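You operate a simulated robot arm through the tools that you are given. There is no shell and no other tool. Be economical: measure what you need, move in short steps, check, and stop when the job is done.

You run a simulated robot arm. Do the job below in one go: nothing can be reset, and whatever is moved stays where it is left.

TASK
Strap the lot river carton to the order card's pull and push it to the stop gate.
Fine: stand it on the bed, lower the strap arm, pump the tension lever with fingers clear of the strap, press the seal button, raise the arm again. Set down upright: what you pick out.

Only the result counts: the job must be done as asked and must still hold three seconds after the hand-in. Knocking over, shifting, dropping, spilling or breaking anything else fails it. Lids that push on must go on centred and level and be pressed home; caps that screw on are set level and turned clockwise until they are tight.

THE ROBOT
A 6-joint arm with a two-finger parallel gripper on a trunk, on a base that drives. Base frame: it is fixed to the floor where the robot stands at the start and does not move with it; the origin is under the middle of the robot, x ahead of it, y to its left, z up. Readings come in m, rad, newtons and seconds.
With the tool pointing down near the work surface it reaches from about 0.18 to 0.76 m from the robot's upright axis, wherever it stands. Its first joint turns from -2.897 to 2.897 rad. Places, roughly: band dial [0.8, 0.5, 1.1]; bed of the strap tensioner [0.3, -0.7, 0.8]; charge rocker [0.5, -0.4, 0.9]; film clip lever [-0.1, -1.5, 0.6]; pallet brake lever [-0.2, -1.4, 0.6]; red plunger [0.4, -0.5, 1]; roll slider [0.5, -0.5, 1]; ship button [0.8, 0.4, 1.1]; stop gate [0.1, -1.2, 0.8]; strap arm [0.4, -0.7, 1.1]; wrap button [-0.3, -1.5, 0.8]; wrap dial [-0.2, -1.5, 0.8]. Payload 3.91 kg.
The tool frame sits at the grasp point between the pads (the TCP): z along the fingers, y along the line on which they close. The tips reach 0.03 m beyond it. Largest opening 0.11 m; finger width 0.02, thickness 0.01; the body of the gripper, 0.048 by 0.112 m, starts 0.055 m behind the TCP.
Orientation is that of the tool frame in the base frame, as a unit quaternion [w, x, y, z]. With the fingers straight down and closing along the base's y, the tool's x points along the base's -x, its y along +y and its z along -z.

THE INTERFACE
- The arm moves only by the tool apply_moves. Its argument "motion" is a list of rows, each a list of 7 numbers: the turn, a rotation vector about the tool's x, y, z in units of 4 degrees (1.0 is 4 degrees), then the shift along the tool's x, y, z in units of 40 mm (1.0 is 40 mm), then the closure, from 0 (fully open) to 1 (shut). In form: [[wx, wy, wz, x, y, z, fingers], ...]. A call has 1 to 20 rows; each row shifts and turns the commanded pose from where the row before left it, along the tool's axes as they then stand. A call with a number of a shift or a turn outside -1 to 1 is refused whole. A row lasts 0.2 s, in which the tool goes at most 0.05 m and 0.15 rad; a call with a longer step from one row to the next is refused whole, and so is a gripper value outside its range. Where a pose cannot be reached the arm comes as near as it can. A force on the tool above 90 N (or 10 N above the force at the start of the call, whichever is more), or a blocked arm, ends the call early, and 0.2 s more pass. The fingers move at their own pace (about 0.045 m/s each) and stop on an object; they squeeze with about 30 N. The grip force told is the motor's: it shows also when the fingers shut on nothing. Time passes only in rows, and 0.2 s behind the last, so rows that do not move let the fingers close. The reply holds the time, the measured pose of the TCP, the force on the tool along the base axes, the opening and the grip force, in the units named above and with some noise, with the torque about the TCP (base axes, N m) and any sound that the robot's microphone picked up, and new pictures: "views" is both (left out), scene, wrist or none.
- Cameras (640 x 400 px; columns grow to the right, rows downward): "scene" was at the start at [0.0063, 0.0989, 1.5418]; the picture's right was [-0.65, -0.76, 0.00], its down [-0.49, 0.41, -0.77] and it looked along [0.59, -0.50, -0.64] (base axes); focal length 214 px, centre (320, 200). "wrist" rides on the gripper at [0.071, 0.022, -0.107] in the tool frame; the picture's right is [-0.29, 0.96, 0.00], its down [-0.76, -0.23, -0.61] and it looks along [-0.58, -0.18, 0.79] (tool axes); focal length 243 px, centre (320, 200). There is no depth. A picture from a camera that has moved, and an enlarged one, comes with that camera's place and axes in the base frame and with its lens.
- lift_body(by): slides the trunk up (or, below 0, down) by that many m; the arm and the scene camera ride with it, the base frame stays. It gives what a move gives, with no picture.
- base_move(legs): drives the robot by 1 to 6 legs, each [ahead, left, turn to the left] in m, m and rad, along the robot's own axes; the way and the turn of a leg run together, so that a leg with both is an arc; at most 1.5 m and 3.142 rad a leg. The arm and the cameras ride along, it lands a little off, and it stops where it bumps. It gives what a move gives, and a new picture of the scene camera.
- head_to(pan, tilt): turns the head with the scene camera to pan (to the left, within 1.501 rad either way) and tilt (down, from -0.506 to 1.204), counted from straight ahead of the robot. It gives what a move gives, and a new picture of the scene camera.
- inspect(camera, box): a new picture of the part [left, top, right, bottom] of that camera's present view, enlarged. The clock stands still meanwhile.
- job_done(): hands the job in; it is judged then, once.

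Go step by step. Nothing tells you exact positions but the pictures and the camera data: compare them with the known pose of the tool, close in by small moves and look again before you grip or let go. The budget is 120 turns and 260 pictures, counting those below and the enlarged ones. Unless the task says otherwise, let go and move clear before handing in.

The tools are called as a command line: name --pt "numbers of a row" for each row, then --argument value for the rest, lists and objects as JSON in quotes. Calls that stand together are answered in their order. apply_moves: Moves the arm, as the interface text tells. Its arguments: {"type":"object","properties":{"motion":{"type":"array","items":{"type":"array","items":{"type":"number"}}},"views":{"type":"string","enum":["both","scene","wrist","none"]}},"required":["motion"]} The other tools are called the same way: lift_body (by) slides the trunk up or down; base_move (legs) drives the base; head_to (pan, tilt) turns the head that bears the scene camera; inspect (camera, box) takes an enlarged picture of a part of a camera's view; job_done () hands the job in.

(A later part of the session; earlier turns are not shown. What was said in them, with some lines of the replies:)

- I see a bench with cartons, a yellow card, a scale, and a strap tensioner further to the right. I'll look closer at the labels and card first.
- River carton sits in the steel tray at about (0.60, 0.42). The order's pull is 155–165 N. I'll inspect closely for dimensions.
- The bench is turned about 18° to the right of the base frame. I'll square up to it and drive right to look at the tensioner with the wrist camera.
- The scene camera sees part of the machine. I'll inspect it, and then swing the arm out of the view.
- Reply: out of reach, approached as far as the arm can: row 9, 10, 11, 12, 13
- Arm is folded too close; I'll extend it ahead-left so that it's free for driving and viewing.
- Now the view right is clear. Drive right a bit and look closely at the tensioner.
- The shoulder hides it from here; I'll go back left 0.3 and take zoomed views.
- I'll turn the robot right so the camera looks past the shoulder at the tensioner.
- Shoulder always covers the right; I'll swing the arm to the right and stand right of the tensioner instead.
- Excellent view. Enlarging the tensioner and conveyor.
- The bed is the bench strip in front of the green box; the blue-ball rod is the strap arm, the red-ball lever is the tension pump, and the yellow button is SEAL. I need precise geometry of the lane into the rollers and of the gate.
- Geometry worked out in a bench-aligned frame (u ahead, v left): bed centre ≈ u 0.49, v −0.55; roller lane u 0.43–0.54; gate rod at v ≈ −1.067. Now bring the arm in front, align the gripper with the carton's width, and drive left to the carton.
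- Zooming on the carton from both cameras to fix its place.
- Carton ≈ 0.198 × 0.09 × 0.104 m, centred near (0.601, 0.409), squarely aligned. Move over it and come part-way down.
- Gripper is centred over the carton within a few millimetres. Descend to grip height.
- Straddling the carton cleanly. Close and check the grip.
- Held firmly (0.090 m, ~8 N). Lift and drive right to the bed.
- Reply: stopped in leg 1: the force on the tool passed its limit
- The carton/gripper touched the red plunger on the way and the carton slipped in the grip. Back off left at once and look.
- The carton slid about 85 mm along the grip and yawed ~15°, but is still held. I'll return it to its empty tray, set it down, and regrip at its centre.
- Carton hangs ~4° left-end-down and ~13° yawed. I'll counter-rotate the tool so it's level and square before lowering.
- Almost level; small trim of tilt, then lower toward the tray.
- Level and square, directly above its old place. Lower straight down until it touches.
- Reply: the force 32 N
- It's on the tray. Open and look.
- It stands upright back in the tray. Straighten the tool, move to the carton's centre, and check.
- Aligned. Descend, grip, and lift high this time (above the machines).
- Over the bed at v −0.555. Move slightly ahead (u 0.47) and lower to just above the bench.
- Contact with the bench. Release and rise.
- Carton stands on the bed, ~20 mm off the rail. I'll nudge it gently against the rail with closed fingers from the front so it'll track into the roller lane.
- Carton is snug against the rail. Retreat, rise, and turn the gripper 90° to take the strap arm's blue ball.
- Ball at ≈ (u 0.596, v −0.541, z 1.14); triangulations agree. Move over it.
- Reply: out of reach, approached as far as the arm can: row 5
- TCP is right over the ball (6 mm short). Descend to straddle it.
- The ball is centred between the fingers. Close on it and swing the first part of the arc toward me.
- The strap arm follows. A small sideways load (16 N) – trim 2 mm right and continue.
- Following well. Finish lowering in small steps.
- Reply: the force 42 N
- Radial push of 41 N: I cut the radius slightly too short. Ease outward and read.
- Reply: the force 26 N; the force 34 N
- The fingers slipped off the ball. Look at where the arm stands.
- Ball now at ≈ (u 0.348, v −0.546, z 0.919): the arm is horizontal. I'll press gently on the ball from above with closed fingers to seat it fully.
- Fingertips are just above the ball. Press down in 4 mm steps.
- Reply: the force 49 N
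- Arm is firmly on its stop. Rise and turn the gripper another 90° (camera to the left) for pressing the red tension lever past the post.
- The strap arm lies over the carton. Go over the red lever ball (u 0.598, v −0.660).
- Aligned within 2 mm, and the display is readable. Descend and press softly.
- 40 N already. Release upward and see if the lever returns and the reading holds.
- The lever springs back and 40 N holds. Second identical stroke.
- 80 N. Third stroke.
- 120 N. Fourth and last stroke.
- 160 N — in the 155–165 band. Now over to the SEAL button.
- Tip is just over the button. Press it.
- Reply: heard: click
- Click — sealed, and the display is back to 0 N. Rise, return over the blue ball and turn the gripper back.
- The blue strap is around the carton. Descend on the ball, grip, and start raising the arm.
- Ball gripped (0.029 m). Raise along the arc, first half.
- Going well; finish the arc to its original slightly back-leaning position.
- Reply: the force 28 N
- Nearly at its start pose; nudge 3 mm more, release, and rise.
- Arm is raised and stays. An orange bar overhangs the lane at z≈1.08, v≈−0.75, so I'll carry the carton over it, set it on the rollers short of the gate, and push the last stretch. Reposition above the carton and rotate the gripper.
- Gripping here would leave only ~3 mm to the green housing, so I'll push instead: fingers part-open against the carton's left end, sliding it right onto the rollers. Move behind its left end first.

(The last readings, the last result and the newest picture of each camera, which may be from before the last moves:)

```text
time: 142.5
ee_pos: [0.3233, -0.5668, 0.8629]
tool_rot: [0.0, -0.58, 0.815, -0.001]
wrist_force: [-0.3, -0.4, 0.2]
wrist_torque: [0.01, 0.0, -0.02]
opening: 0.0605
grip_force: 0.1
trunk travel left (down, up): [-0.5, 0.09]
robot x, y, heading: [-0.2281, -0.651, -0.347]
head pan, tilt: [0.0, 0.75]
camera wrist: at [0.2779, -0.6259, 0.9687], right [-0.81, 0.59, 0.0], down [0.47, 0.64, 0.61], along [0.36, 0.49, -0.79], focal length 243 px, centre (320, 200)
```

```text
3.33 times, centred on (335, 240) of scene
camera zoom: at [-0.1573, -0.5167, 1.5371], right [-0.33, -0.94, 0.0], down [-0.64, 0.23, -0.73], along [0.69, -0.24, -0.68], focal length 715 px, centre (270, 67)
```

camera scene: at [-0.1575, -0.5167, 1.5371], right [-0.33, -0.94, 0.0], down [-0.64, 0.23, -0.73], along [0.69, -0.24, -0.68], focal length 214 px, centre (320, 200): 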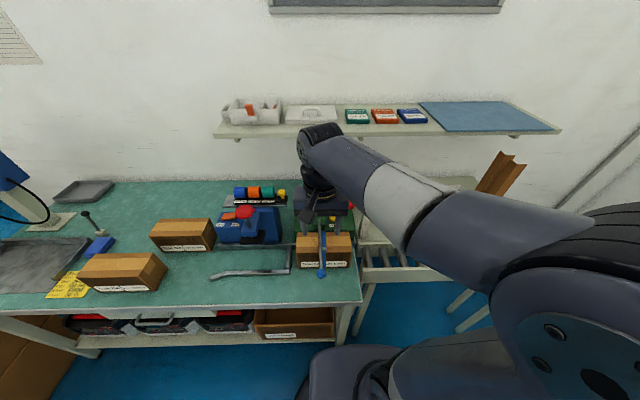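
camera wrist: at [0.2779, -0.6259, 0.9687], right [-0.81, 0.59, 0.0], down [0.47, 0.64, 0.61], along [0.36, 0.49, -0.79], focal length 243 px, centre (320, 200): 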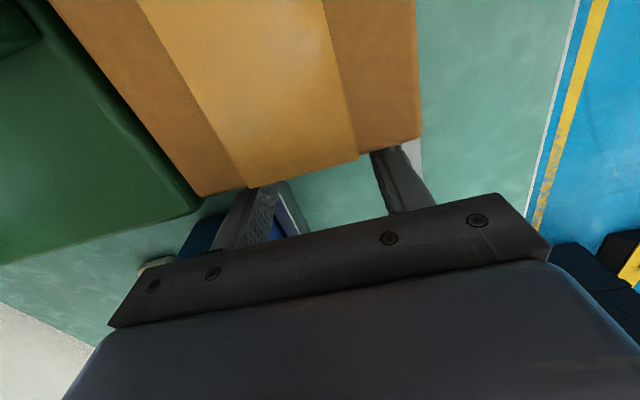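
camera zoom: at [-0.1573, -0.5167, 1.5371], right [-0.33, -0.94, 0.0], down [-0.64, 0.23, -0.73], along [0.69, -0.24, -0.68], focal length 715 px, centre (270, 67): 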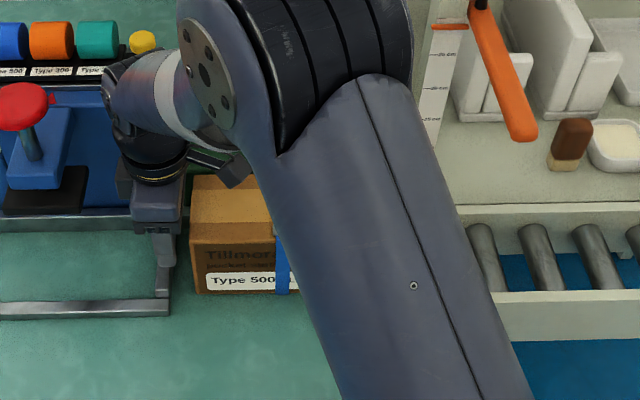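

Start pushing right, slowly.

apply_moves --pt "0 0 0 0.4 0 0 0.45" --pt "0 0 0 0.4 0 0 0.45" --pt "0 0 0 0.4 0 0 0.45" --pt "0 0 0 0.4 0 0 0.45" --pt "0 0 0 0.4 0 0 0.45" --pt "0 0 0 0.4 0 0 0.45" --views "none"

inspect --camera "scene" --box '[270, 170, 420, 300]'

```text
time: 143.9
ee_pos: [0.2894, -0.6559, 0.8635]
tool_rot: [-0.001, -0.58, 0.815, 0.0]
wrist_force: [0.4, 2.3, -1.3]
wrist_torque: [-0.02, -0.05, -0.08]
opening: 0.0608
grip_force: 0.5
trunk travel left (down, up): [-0.5, 0.09]
robot x, y, heading: [-0.2308, -0.6556, -0.336]
head pan, tilt: [0.0, 0.75]
```

```text
3.08 times, centred on (345, 235) of scene
camera zoom: at [-0.1573, -0.5163, 1.5371], right [-0.33, -0.94, 0.0], down [-0.64, 0.23, -0.73], along [0.69, -0.24, -0.68], focal length 660 px, centre (243, 92)
```

zoom: 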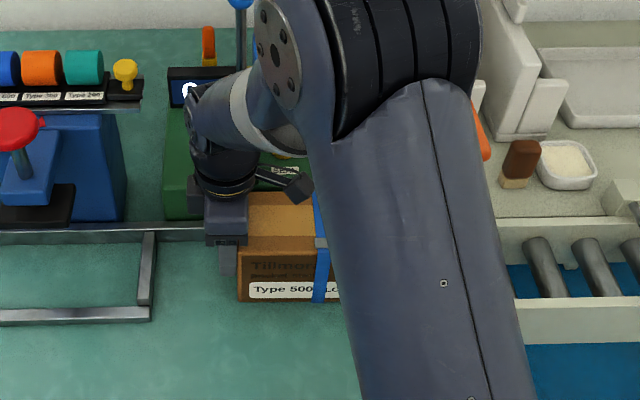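

apply_moves --pt "0 0 0 0.35 0 0 0.45" --pt "0 0 0 0.35 0 0 0.45" --pt "0 0 0 0.35 0 0 0.45" --pt "0 0 0 0.35 0 0 0.45" --views "none"

head_to --pan -0.35 --tilt 0.75

```text
time: 144.9
ee_pos: [0.2714, -0.7105, 0.8632]
tool_rot: [-0.002, -0.58, 0.815, 0.001]
wrist_force: [-0.7, 0.0, 0.0]
wrist_torque: [0.04, -0.02, -0.02]
opening: 0.0603
grip_force: 0.1
trunk travel left (down, up): [-0.5, 0.09]
robot x, y, heading: [-0.229, -0.6539, -0.342]
head pan, tilt: [0.0, 0.75]
```

```text
time: 145.8
ee_pos: [0.2727, -0.7105, 0.8625]
tool_rot: [-0.001, -0.579, 0.815, -0.001]
wrist_force: [-0.3, -0.2, -0.6]
wrist_torque: [0.0, 0.03, -0.01]
opening: 0.0603
grip_force: 0.1
trunk travel left (down, up): [-0.5, 0.09]
robot x, y, heading: [-0.232, -0.6535, -0.336]
head pan, tilt: [-0.351, 0.75]
camera scene: at [-0.1716, -0.5419, 1.5371], right [-0.64, -0.77, 0.0], down [-0.53, 0.43, -0.73], along [0.56, -0.47, -0.68], focal length 214 px, centre (320, 200)
```

scene: 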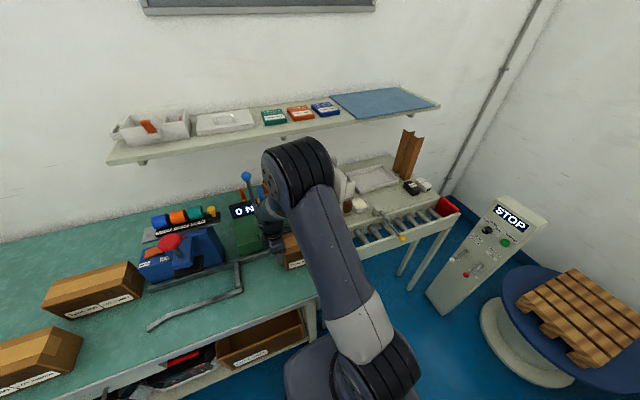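

apply_moves --pt "0 0 0 0 0 0 0.45" --views "wrist"

inspect --camera "scene" --box '[220, 170, 420, 290]'

```text
time: 146.2
ee_pos: [0.2721, -0.7086, 0.8629]
tool_rot: [-0.001, -0.58, 0.814, -0.001]
wrist_force: [0.4, -0.2, 0.2]
wrist_torque: [0.0, -0.01, 0.01]
opening: 0.0607
grip_force: 0.0
trunk travel left (down, up): [-0.5, 0.09]
robot x, y, heading: [-0.233, -0.6552, -0.342]
head pan, tilt: [-0.351, 0.75]
camera wrist: at [0.228, -0.7691, 0.9703], right [-0.81, 0.59, 0.0], down [0.47, 0.64, 0.61], along [0.36, 0.49, -0.8], focal length 243 px, centre (320, 200)
```

wrist: 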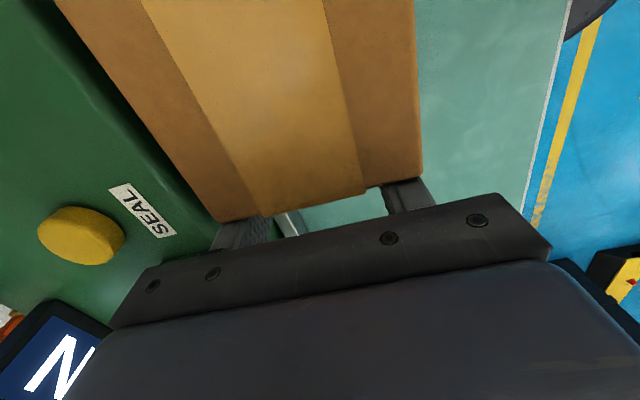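

```text
3.20 times, centred on (320, 230) of scene
camera zoom: at [-0.1717, -0.5419, 1.5371], right [-0.64, -0.77, 0.0], down [-0.53, 0.43, -0.73], along [0.56, -0.47, -0.68], focal length 686 px, centre (320, 104)
```

zoom: 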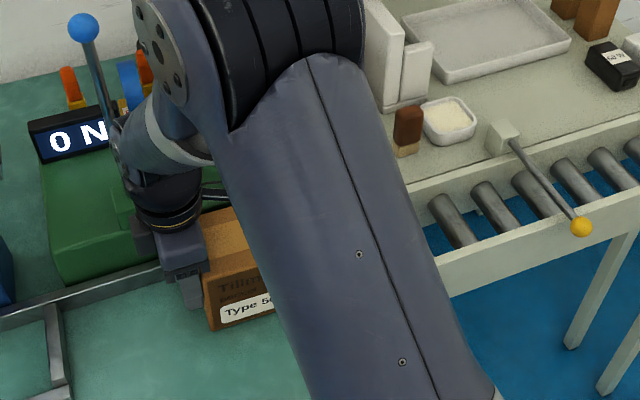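

Still in contact and straight. Continue onto the rollers.

apply_moves --pt "0 0 0 0.35 0 0 0.45" --pt "0 0 0 0.35 0 0 0.45" --pt "0 0 0 0.35 0 0 0.45" --pt "0 0 0 0.35 0 0 0.45" --pt "0 0 0 0.35 0 0 0.45" --views "both"

```text
time: 147.3
ee_pos: [0.2492, -0.7779, 0.8623]
tool_rot: [-0.001, -0.58, 0.815, 0.0]
wrist_force: [-0.6, 0.4, 0.2]
wrist_torque: [-0.02, 0.02, 0.03]
opening: 0.0607
grip_force: 0.1
trunk travel left (down, up): [-0.5, 0.09]
robot x, y, heading: [-0.2299, -0.653, -0.339]
head pan, tilt: [-0.351, 0.75]
camera scene: at [-0.1717, -0.5419, 1.5371], right [-0.64, -0.77, 0.0], down [-0.53, 0.43, -0.73], along [0.56, -0.47, -0.68], focal length 214 px, centre (320, 200)
camera wrist: at [0.2047, -0.8356, 0.97], right [-0.81, 0.59, 0.0], down [0.47, 0.64, 0.61], along [0.36, 0.49, -0.8], focal length 243 px, centre (320, 200)
```

scene: 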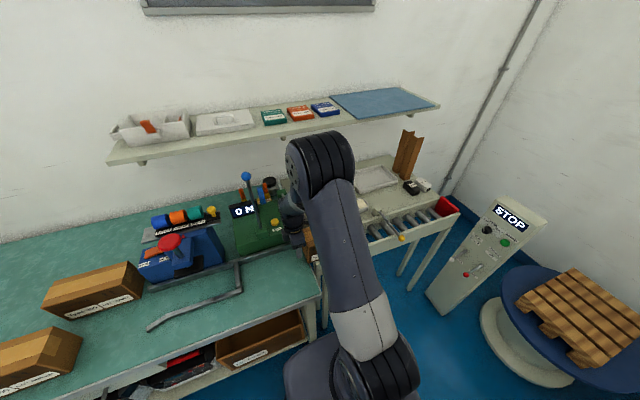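
wrist: 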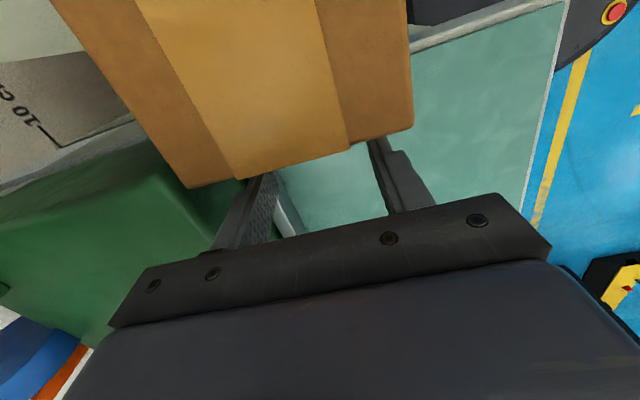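

The carton is rolling freely on the rollers. Back off left, then rise clear of the orange bar and look.

apply_moves --pt "0 0 0 -1 0 0 0.45" --pt "0 0 0 -1 0 0 0.45" --pt "0 0 0 -0.5 0.5 0 0.45" --pt "0 0 0 0 0.5 -1 0" --pt "0 0 0 0 0.5 -1 0" --pt "0 0 0 0 0 -1 0" --pt "0 0 0 0 0 -1 0" --pt "0 0 0 0 0 -1 0" --pt "0 0 0 0 0 -1 0" --pt "0 0 0 0 0 -1 0" --pt "0 0 0 0 0 -1 0" --pt "0 0 0 0 0 -1 0" --pt "0 0 0 0 0 -1 0" --views "scene"

```text
time: 150.2
ee_pos: [0.2248, -0.6626, 1.2629]
tool_rot: [-0.001, -0.58, 0.815, 0.0]
wrist_force: [-0.3, 1.0, -0.7]
wrist_torque: [-0.01, -0.03, 0.02]
opening: 0.1096
grip_force: 0.0
trunk travel left (down, up): [-0.5, 0.09]
robot x, y, heading: [-0.2315, -0.6554, -0.339]
head pan, tilt: [-0.351, 0.75]
camera scene: at [-0.1717, -0.5419, 1.5371], right [-0.64, -0.77, 0.0], down [-0.53, 0.43, -0.73], along [0.56, -0.47, -0.68], focal length 214 px, centre (320, 200)
```

scene: 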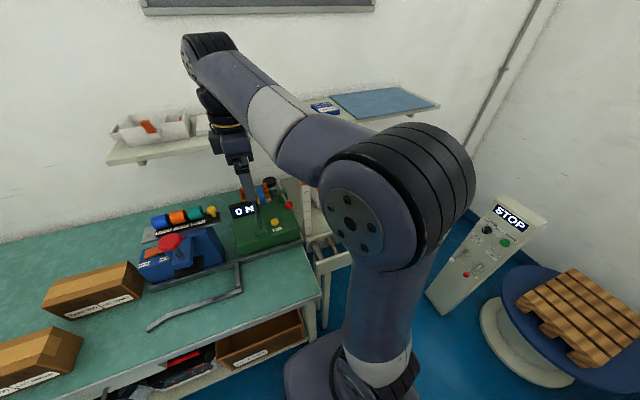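

base_move --legs '[[0, -0.3, 0]]'

head_to --pan 0.0 --tilt 0.75

apply_moves --pt "0 0 0 0 0 0 0" --views "wrist"

```text
time: 152.2
ee_pos: [0.1255, -0.9453, 1.262]
tool_rot: [-0.001, -0.579, 0.815, 0.0]
wrist_force: [0.1, -0.2, 1.1]
wrist_torque: [0.02, -0.04, -0.02]
opening: 0.1103
grip_force: 0.0
trunk travel left (down, up): [-0.5, 0.09]
robot x, y, heading: [-0.3297, -0.9372, -0.336]
head pan, tilt: [-0.351, 0.75]
camera scene: at [-0.2719, -0.825, 1.5371], right [-0.64, -0.77, 0.0], down [-0.53, 0.44, -0.73], along [0.56, -0.47, -0.68], focal length 214 px, centre (320, 200)
```

scene: 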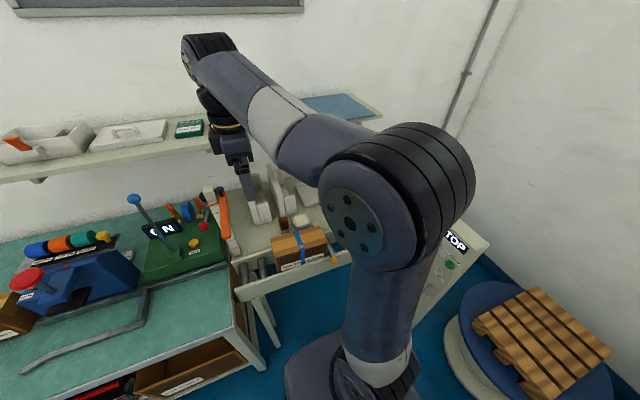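

```text
time: 153.0
ee_pos: [0.1254, -0.9463, 1.262]
tool_rot: [0.0, -0.579, 0.815, -0.001]
wrist_force: [-0.1, -0.3, -1.0]
wrist_torque: [0.02, -0.01, 0.02]
opening: 0.1101
grip_force: 0.1
trunk travel left (down, up): [-0.5, 0.09]
robot x, y, heading: [-0.3306, -0.938, -0.346]
head pan, tilt: [0.0, 0.75]
camera scene: at [-0.2576, -0.7998, 1.5371], right [-0.34, -0.94, 0.0], down [-0.64, 0.23, -0.73], along [0.69, -0.25, -0.68], focal length 214 px, centre (320, 200)
```

scene: 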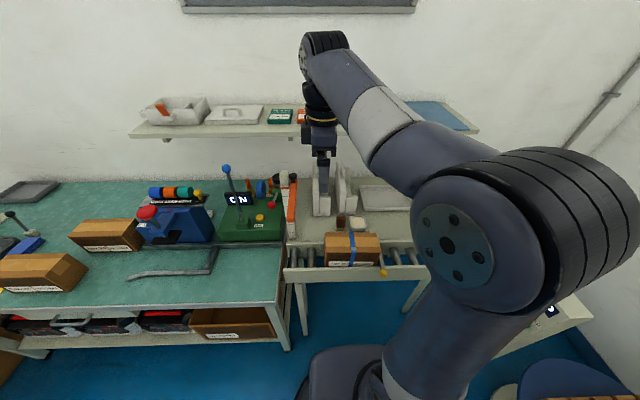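

```text
time: 153.4
ee_pos: [0.1264, -0.9458, 1.2611]
tool_rot: [0.0, -0.579, 0.815, 0.0]
wrist_force: [0.1, 0.2, 0.2]
wrist_torque: [0.03, 0.0, 0.03]
opening: 0.1097
grip_force: 0.1
trunk travel left (down, up): [-0.5, 0.09]
robot x, y, heading: [-0.3284, -0.9361, -0.334]
head pan, tilt: [0.0, 0.75]
camera wrist: at [0.0814, -1.0045, 1.3691], right [-0.81, 0.59, 0.0], down [0.47, 0.64, 0.61], along [0.36, 0.49, -0.8], focal length 243 px, centre (320, 200)
```

wrist: 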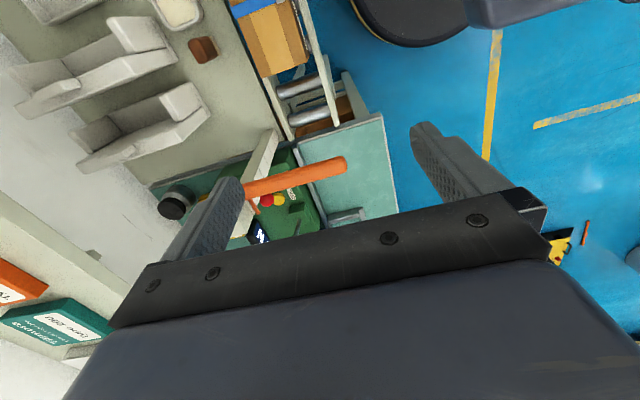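

The carton rolled on its own close to the gate. Zoom to check the gap.

inspect --camera "scene" --box '[300, 215, 410, 290]'

inspect --camera "scene" --box '[270, 160, 350, 250]'

```text
5.33 times, centred on (355, 252) of scene
camera zoom: at [-0.2576, -0.7997, 1.5371], right [-0.33, -0.94, 0.0], down [-0.64, 0.23, -0.73], along [0.69, -0.24, -0.68], focal length 1144 px, centre (133, -80)
```

zoom: 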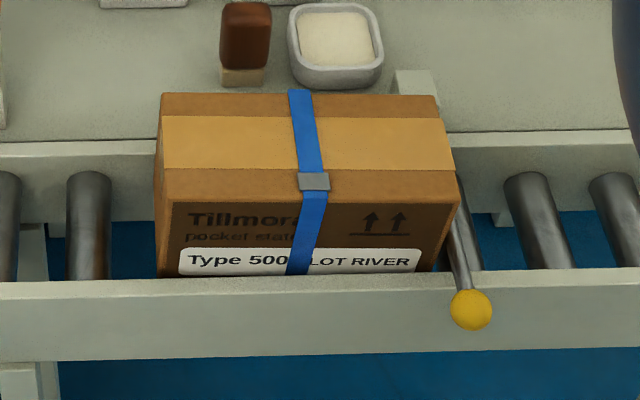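

```text
4.44 times, centred on (310, 205) of scene
camera zoom: at [-0.2576, -0.7997, 1.5371], right [-0.33, -0.94, 0.0], down [-0.64, 0.23, -0.73], along [0.69, -0.24, -0.68], focal length 953 px, centre (364, 178)
```

zoom: 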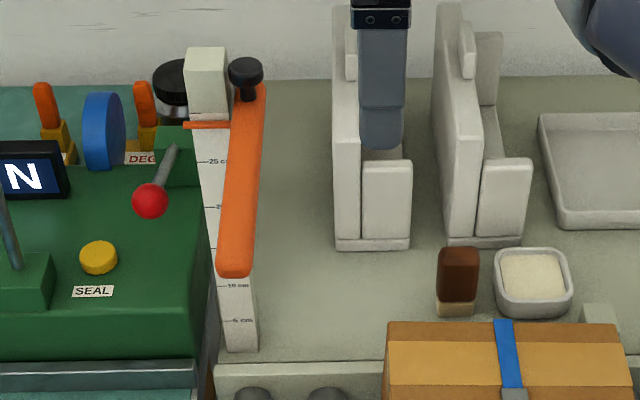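

The carton has rolled to within a few mm of (or onto) the gate. To be sure of contact I'll push its left end gently, with the tool leaned 14° away from the orange bar.

apply_moves --pt "0 -1 0 0 0 0 1" --pt "0 -1 0 0 0 0 1" --pt "0 -1 0 0 0 0 1" --pt "0 -0.5 0 0 0 0 1" --pt "0 0 0 -0.364 -0.775 0.09 1" --pt "0 0 0 -0.364 -0.775 0.09 1" --pt "0 0 0 0.24 0 0.963 1" --pt "0 0 0 0.24 0 0.963 1" --pt "0 0 0 0.24 0 0.963 1" --pt "0 0 0 0.24 0 0.963 1" --pt "0 0 0 0.24 0 0.963 1" --pt "0 0 0 0.24 0 0.963 1" --views "wrist"

inspect --camera "scene" --box '[270, 150, 410, 290]'

```text
time: 156.0
ee_pos: [0.1933, -0.937, 1.023]
tool_rot: [0.099, -0.574, 0.81, 0.07]
wrist_force: [-0.5, -0.6, -0.5]
wrist_torque: [0.0, -0.05, 0.03]
opening: 0.0
grip_force: 30.1
trunk travel left (down, up): [-0.5, 0.09]
robot x, y, heading: [-0.3306, -0.9376, -0.341]
head pan, tilt: [0.0, 0.75]
camera wrist: at [0.141, -1.0187, 1.1106], right [-0.81, 0.58, 0.07], down [0.41, 0.48, 0.77], along [0.41, 0.66, -0.63], focal length 243 px, centre (320, 200)
```

wrist: 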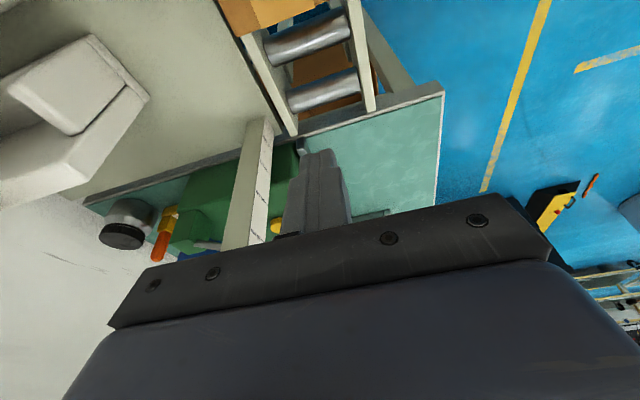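

```text
2.86 times, centred on (340, 220) of scene
camera zoom: at [-0.2574, -0.7997, 1.5371], right [-0.33, -0.94, 0.0], down [-0.64, 0.23, -0.73], along [0.69, -0.24, -0.68], focal length 613 px, centre (263, 143)
```

zoom: 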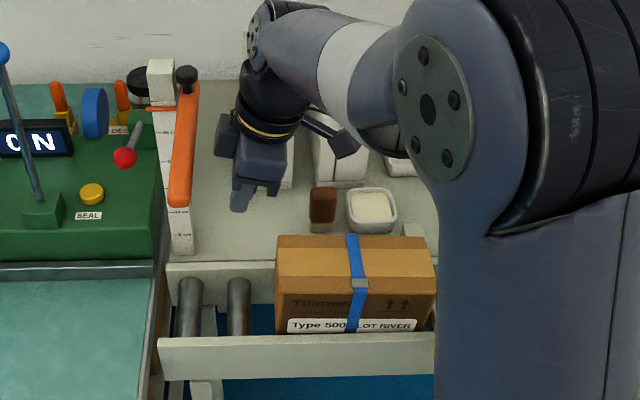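

Clear of the bar. Continue down beside the carton's left end.

apply_moves --pt "0 0 0 0.24 0 0.963 1" --pt "0 0 0 0.24 0 0.963 1" --pt "0 0 0 0.24 0 0.963 1" --pt "0 0 0 0.24 0 0.963 1" --views "wrist"

inspect --camera "scene" --box '[270, 150, 410, 290]'

```text
time: 157.0
ee_pos: [0.1947, -0.9369, 0.8659]
tool_rot: [0.099, -0.575, 0.809, 0.07]
wrist_force: [0.0, -1.0, 0.2]
wrist_torque: [-0.02, -0.02, -0.01]
opening: 0.0002
grip_force: 29.7
trunk travel left (down, up): [-0.5, 0.09]
robot x, y, heading: [-0.3321, -0.9387, -0.341]
head pan, tilt: [0.0, 0.75]
camera wrist: at [0.142, -1.0193, 0.9519], right [-0.81, 0.58, 0.07], down [0.41, 0.48, 0.77], along [0.42, 0.66, -0.63], focal length 243 px, centre (320, 200)
```

wrist: 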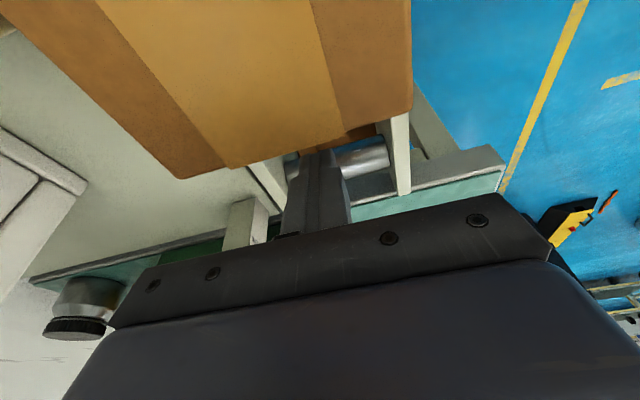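

```text
2.86 times, centred on (340, 220) of scene
camera zoom: at [-0.2575, -0.7997, 1.5372], right [-0.33, -0.94, 0.0], down [-0.64, 0.23, -0.73], along [0.69, -0.24, -0.68], focal length 613 px, centre (263, 143)
```

zoom: 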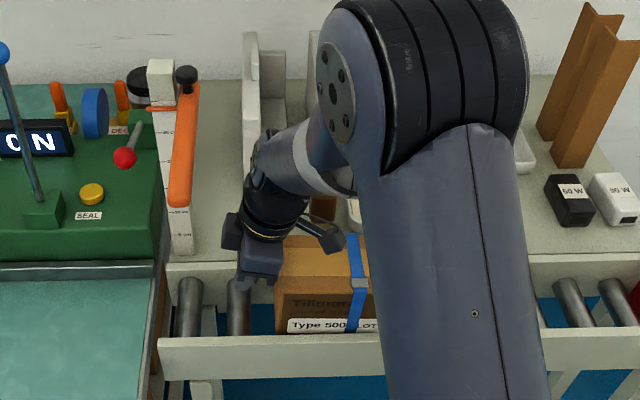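

apply_moves --pt "0 0 0 0.097 0 -0.024 1" --pt "0 0 0 0.097 0 -0.024 1" --pt "0 0 0 0.097 0 -0.024 1" --views "none"

```text
time: 157.8
ee_pos: [0.1898, -0.9495, 0.8643]
tool_rot: [0.099, -0.575, 0.809, 0.07]
wrist_force: [0.0, -1.3, -0.5]
wrist_torque: [-0.02, 0.01, 0.0]
opening: 0.0002
grip_force: 30.2
trunk travel left (down, up): [-0.5, 0.09]
robot x, y, heading: [-0.3304, -0.9364, -0.339]
head pan, tilt: [0.0, 0.75]
```

apply_moves --pt "0 0 0 0.08 0 -0.02 1" --pt "0 0 0 0.08 0 -0.02 1" --views "wrist"

```text
time: 158.4
ee_pos: [0.1873, -0.9546, 0.8647]
tool_rot: [0.099, -0.575, 0.809, 0.07]
wrist_force: [-0.8, 0.0, 0.1]
wrist_torque: [-0.04, 0.0, -0.01]
opening: 0.0001
grip_force: 30.1
trunk travel left (down, up): [-0.5, 0.09]
robot x, y, heading: [-0.3313, -0.938, -0.337]
head pan, tilt: [0.0, 0.75]
camera wrist: at [0.1355, -1.0369, 0.9519], right [-0.81, 0.58, 0.07], down [0.41, 0.48, 0.77], along [0.41, 0.66, -0.63], focal length 243 px, centre (320, 200)
```

wrist: 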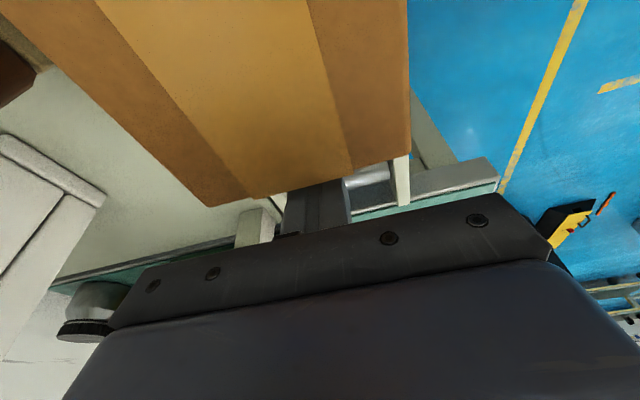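

apply_moves --pt "0 0 0 0.08 0 -0.02 1" --pt "0 0 0 0.06 0 -0.015 1" --views "none"

```text
time: 159.0
ee_pos: [0.1858, -0.962, 0.8648]
tool_rot: [0.099, -0.575, 0.809, 0.07]
wrist_force: [0.7, -0.5, -0.8]
wrist_torque: [-0.05, 0.02, -0.01]
opening: 0.0
grip_force: 29.9
trunk travel left (down, up): [-0.5, 0.09]
robot x, y, heading: [-0.3297, -0.939, -0.341]
head pan, tilt: [0.0, 0.75]
```

apply_moves --pt "0 0 0 0.08 0 -0.02 1" --pt "0 0 0 0.08 0 -0.02 1" --views "wrist"

inspect --camera "scene" --box '[300, 190, 410, 290]'

```text
time: 159.6
ee_pos: [0.1832, -0.9645, 0.8657]
tool_rot: [0.098, -0.576, 0.808, 0.071]
wrist_force: [2.6, 20.3, 3.6]
wrist_torque: [-0.47, 0.02, 0.18]
opening: 0.0
grip_force: 30.0
trunk travel left (down, up): [-0.5, 0.09]
robot x, y, heading: [-0.3311, -0.9369, -0.341]
head pan, tilt: [0.0, 0.75]
camera wrist: at [0.1319, -1.0456, 0.9524], right [-0.81, 0.58, 0.07], down [0.41, 0.48, 0.77], along [0.41, 0.66, -0.63], focal length 243 px, centre (320, 200)
```

wrist: 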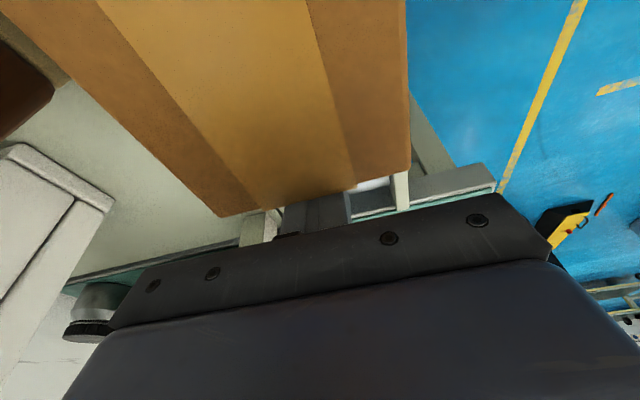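

```text
4.00 times, centred on (355, 240) of scene
camera zoom: at [-0.2576, -0.7971, 1.537], right [-0.33, -0.94, 0.0], down [-0.64, 0.23, -0.73], along [0.69, -0.24, -0.68], focal length 858 px, centre (180, 40)
```

zoom: 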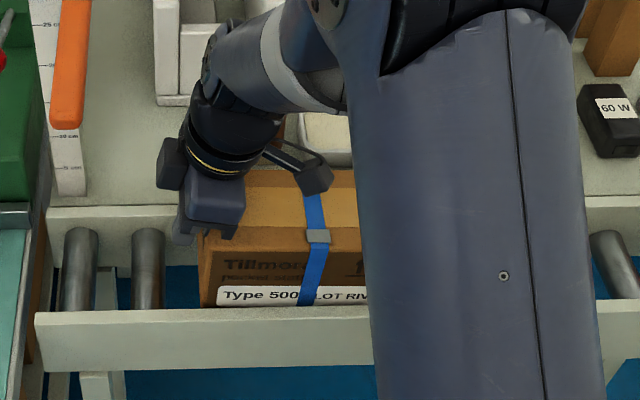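

The carton is firmly against the gate (20 N). Back off gently and rise clear.

apply_moves --pt "0 0 0 -0.05 0 0.012 1" --pt "0 0 0 -0.1 0 0.024 1" --pt "0 0 0 -0.25 0 0.06 1" --pt "0 0 0 -0.24 0 -0.963 1" --pt "0 0 0 -0.24 0 -0.963 1" --pt "0 0 0 -0.24 0 -0.963 1" --pt "0 0 0 -0.24 0 -0.963 1" --pt "0 0 0 -0.24 0 -0.963 1" --pt "0 0 0 -0.24 0 -0.963 1" --pt "0 0 0 -0.24 0 -0.963 1" --pt "0 0 0 -0.24 0 -0.963 1" --pt "0 0 0 -0.24 0 -0.963 1" --pt "0 0 0 -0.24 0 -0.963 1" --views "none"

inspect --camera "scene" --box '[300, 215, 410, 290]'

inspect --camera "scene" --box '[60, 140, 360, 300]'

```text
time: 162.4
ee_pos: [0.1904, -0.9524, 1.2621]
tool_rot: [0.098, -0.575, 0.809, 0.071]
wrist_force: [-0.4, 0.6, 0.6]
wrist_torque: [0.01, 0.0, 0.04]
opening: 0.0
grip_force: 29.5
trunk travel left (down, up): [-0.5, 0.09]
robot x, y, heading: [-0.3337, -0.936, -0.34]
head pan, tilt: [0.0, 0.75]
```

```text
5.33 times, centred on (355, 252) of scene
camera zoom: at [-0.2576, -0.7997, 1.5371], right [-0.33, -0.94, 0.0], down [-0.64, 0.23, -0.73], along [0.69, -0.24, -0.68], focal length 1144 px, centre (133, -80)
```

zoom: 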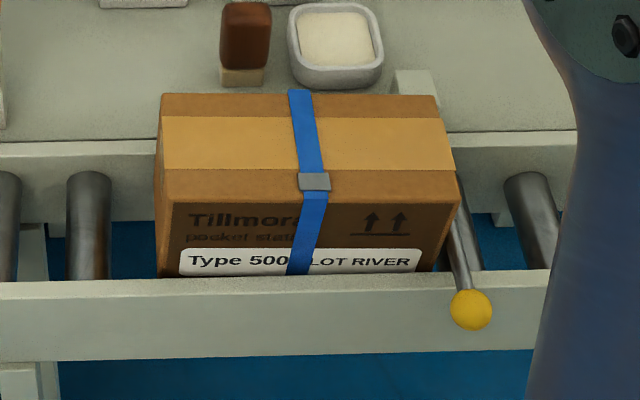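

```text
2.13 times, centred on (210, 220) of scene
camera zoom: at [-0.2576, -0.7997, 1.5371], right [-0.33, -0.94, 0.0], down [-0.64, 0.23, -0.73], along [0.69, -0.24, -0.68], focal length 458 px, centre (555, 157)
```

zoom: 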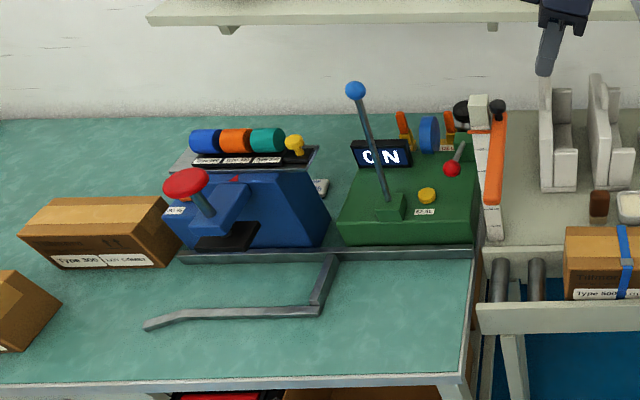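

The strapped river carton stands upright against the stop gate. The strap arm is up, the gripper is clear and nothing else looks out of place, so I'm handing in.

job_done

```text
The job is handed in.
```

The lot river carton is strapped and sealed at 160 N, inside the card's 155–165 N. It stands upright against the stop gate, and the strap arm is raised again.

On the first carry to the bed, the carton or gripper bumped the red plunger and the carton slipped in the grip. I set it back in its tray, took a fresh grip and carried it over higher. Pictures afterwards showed nothing else visibly out of place.
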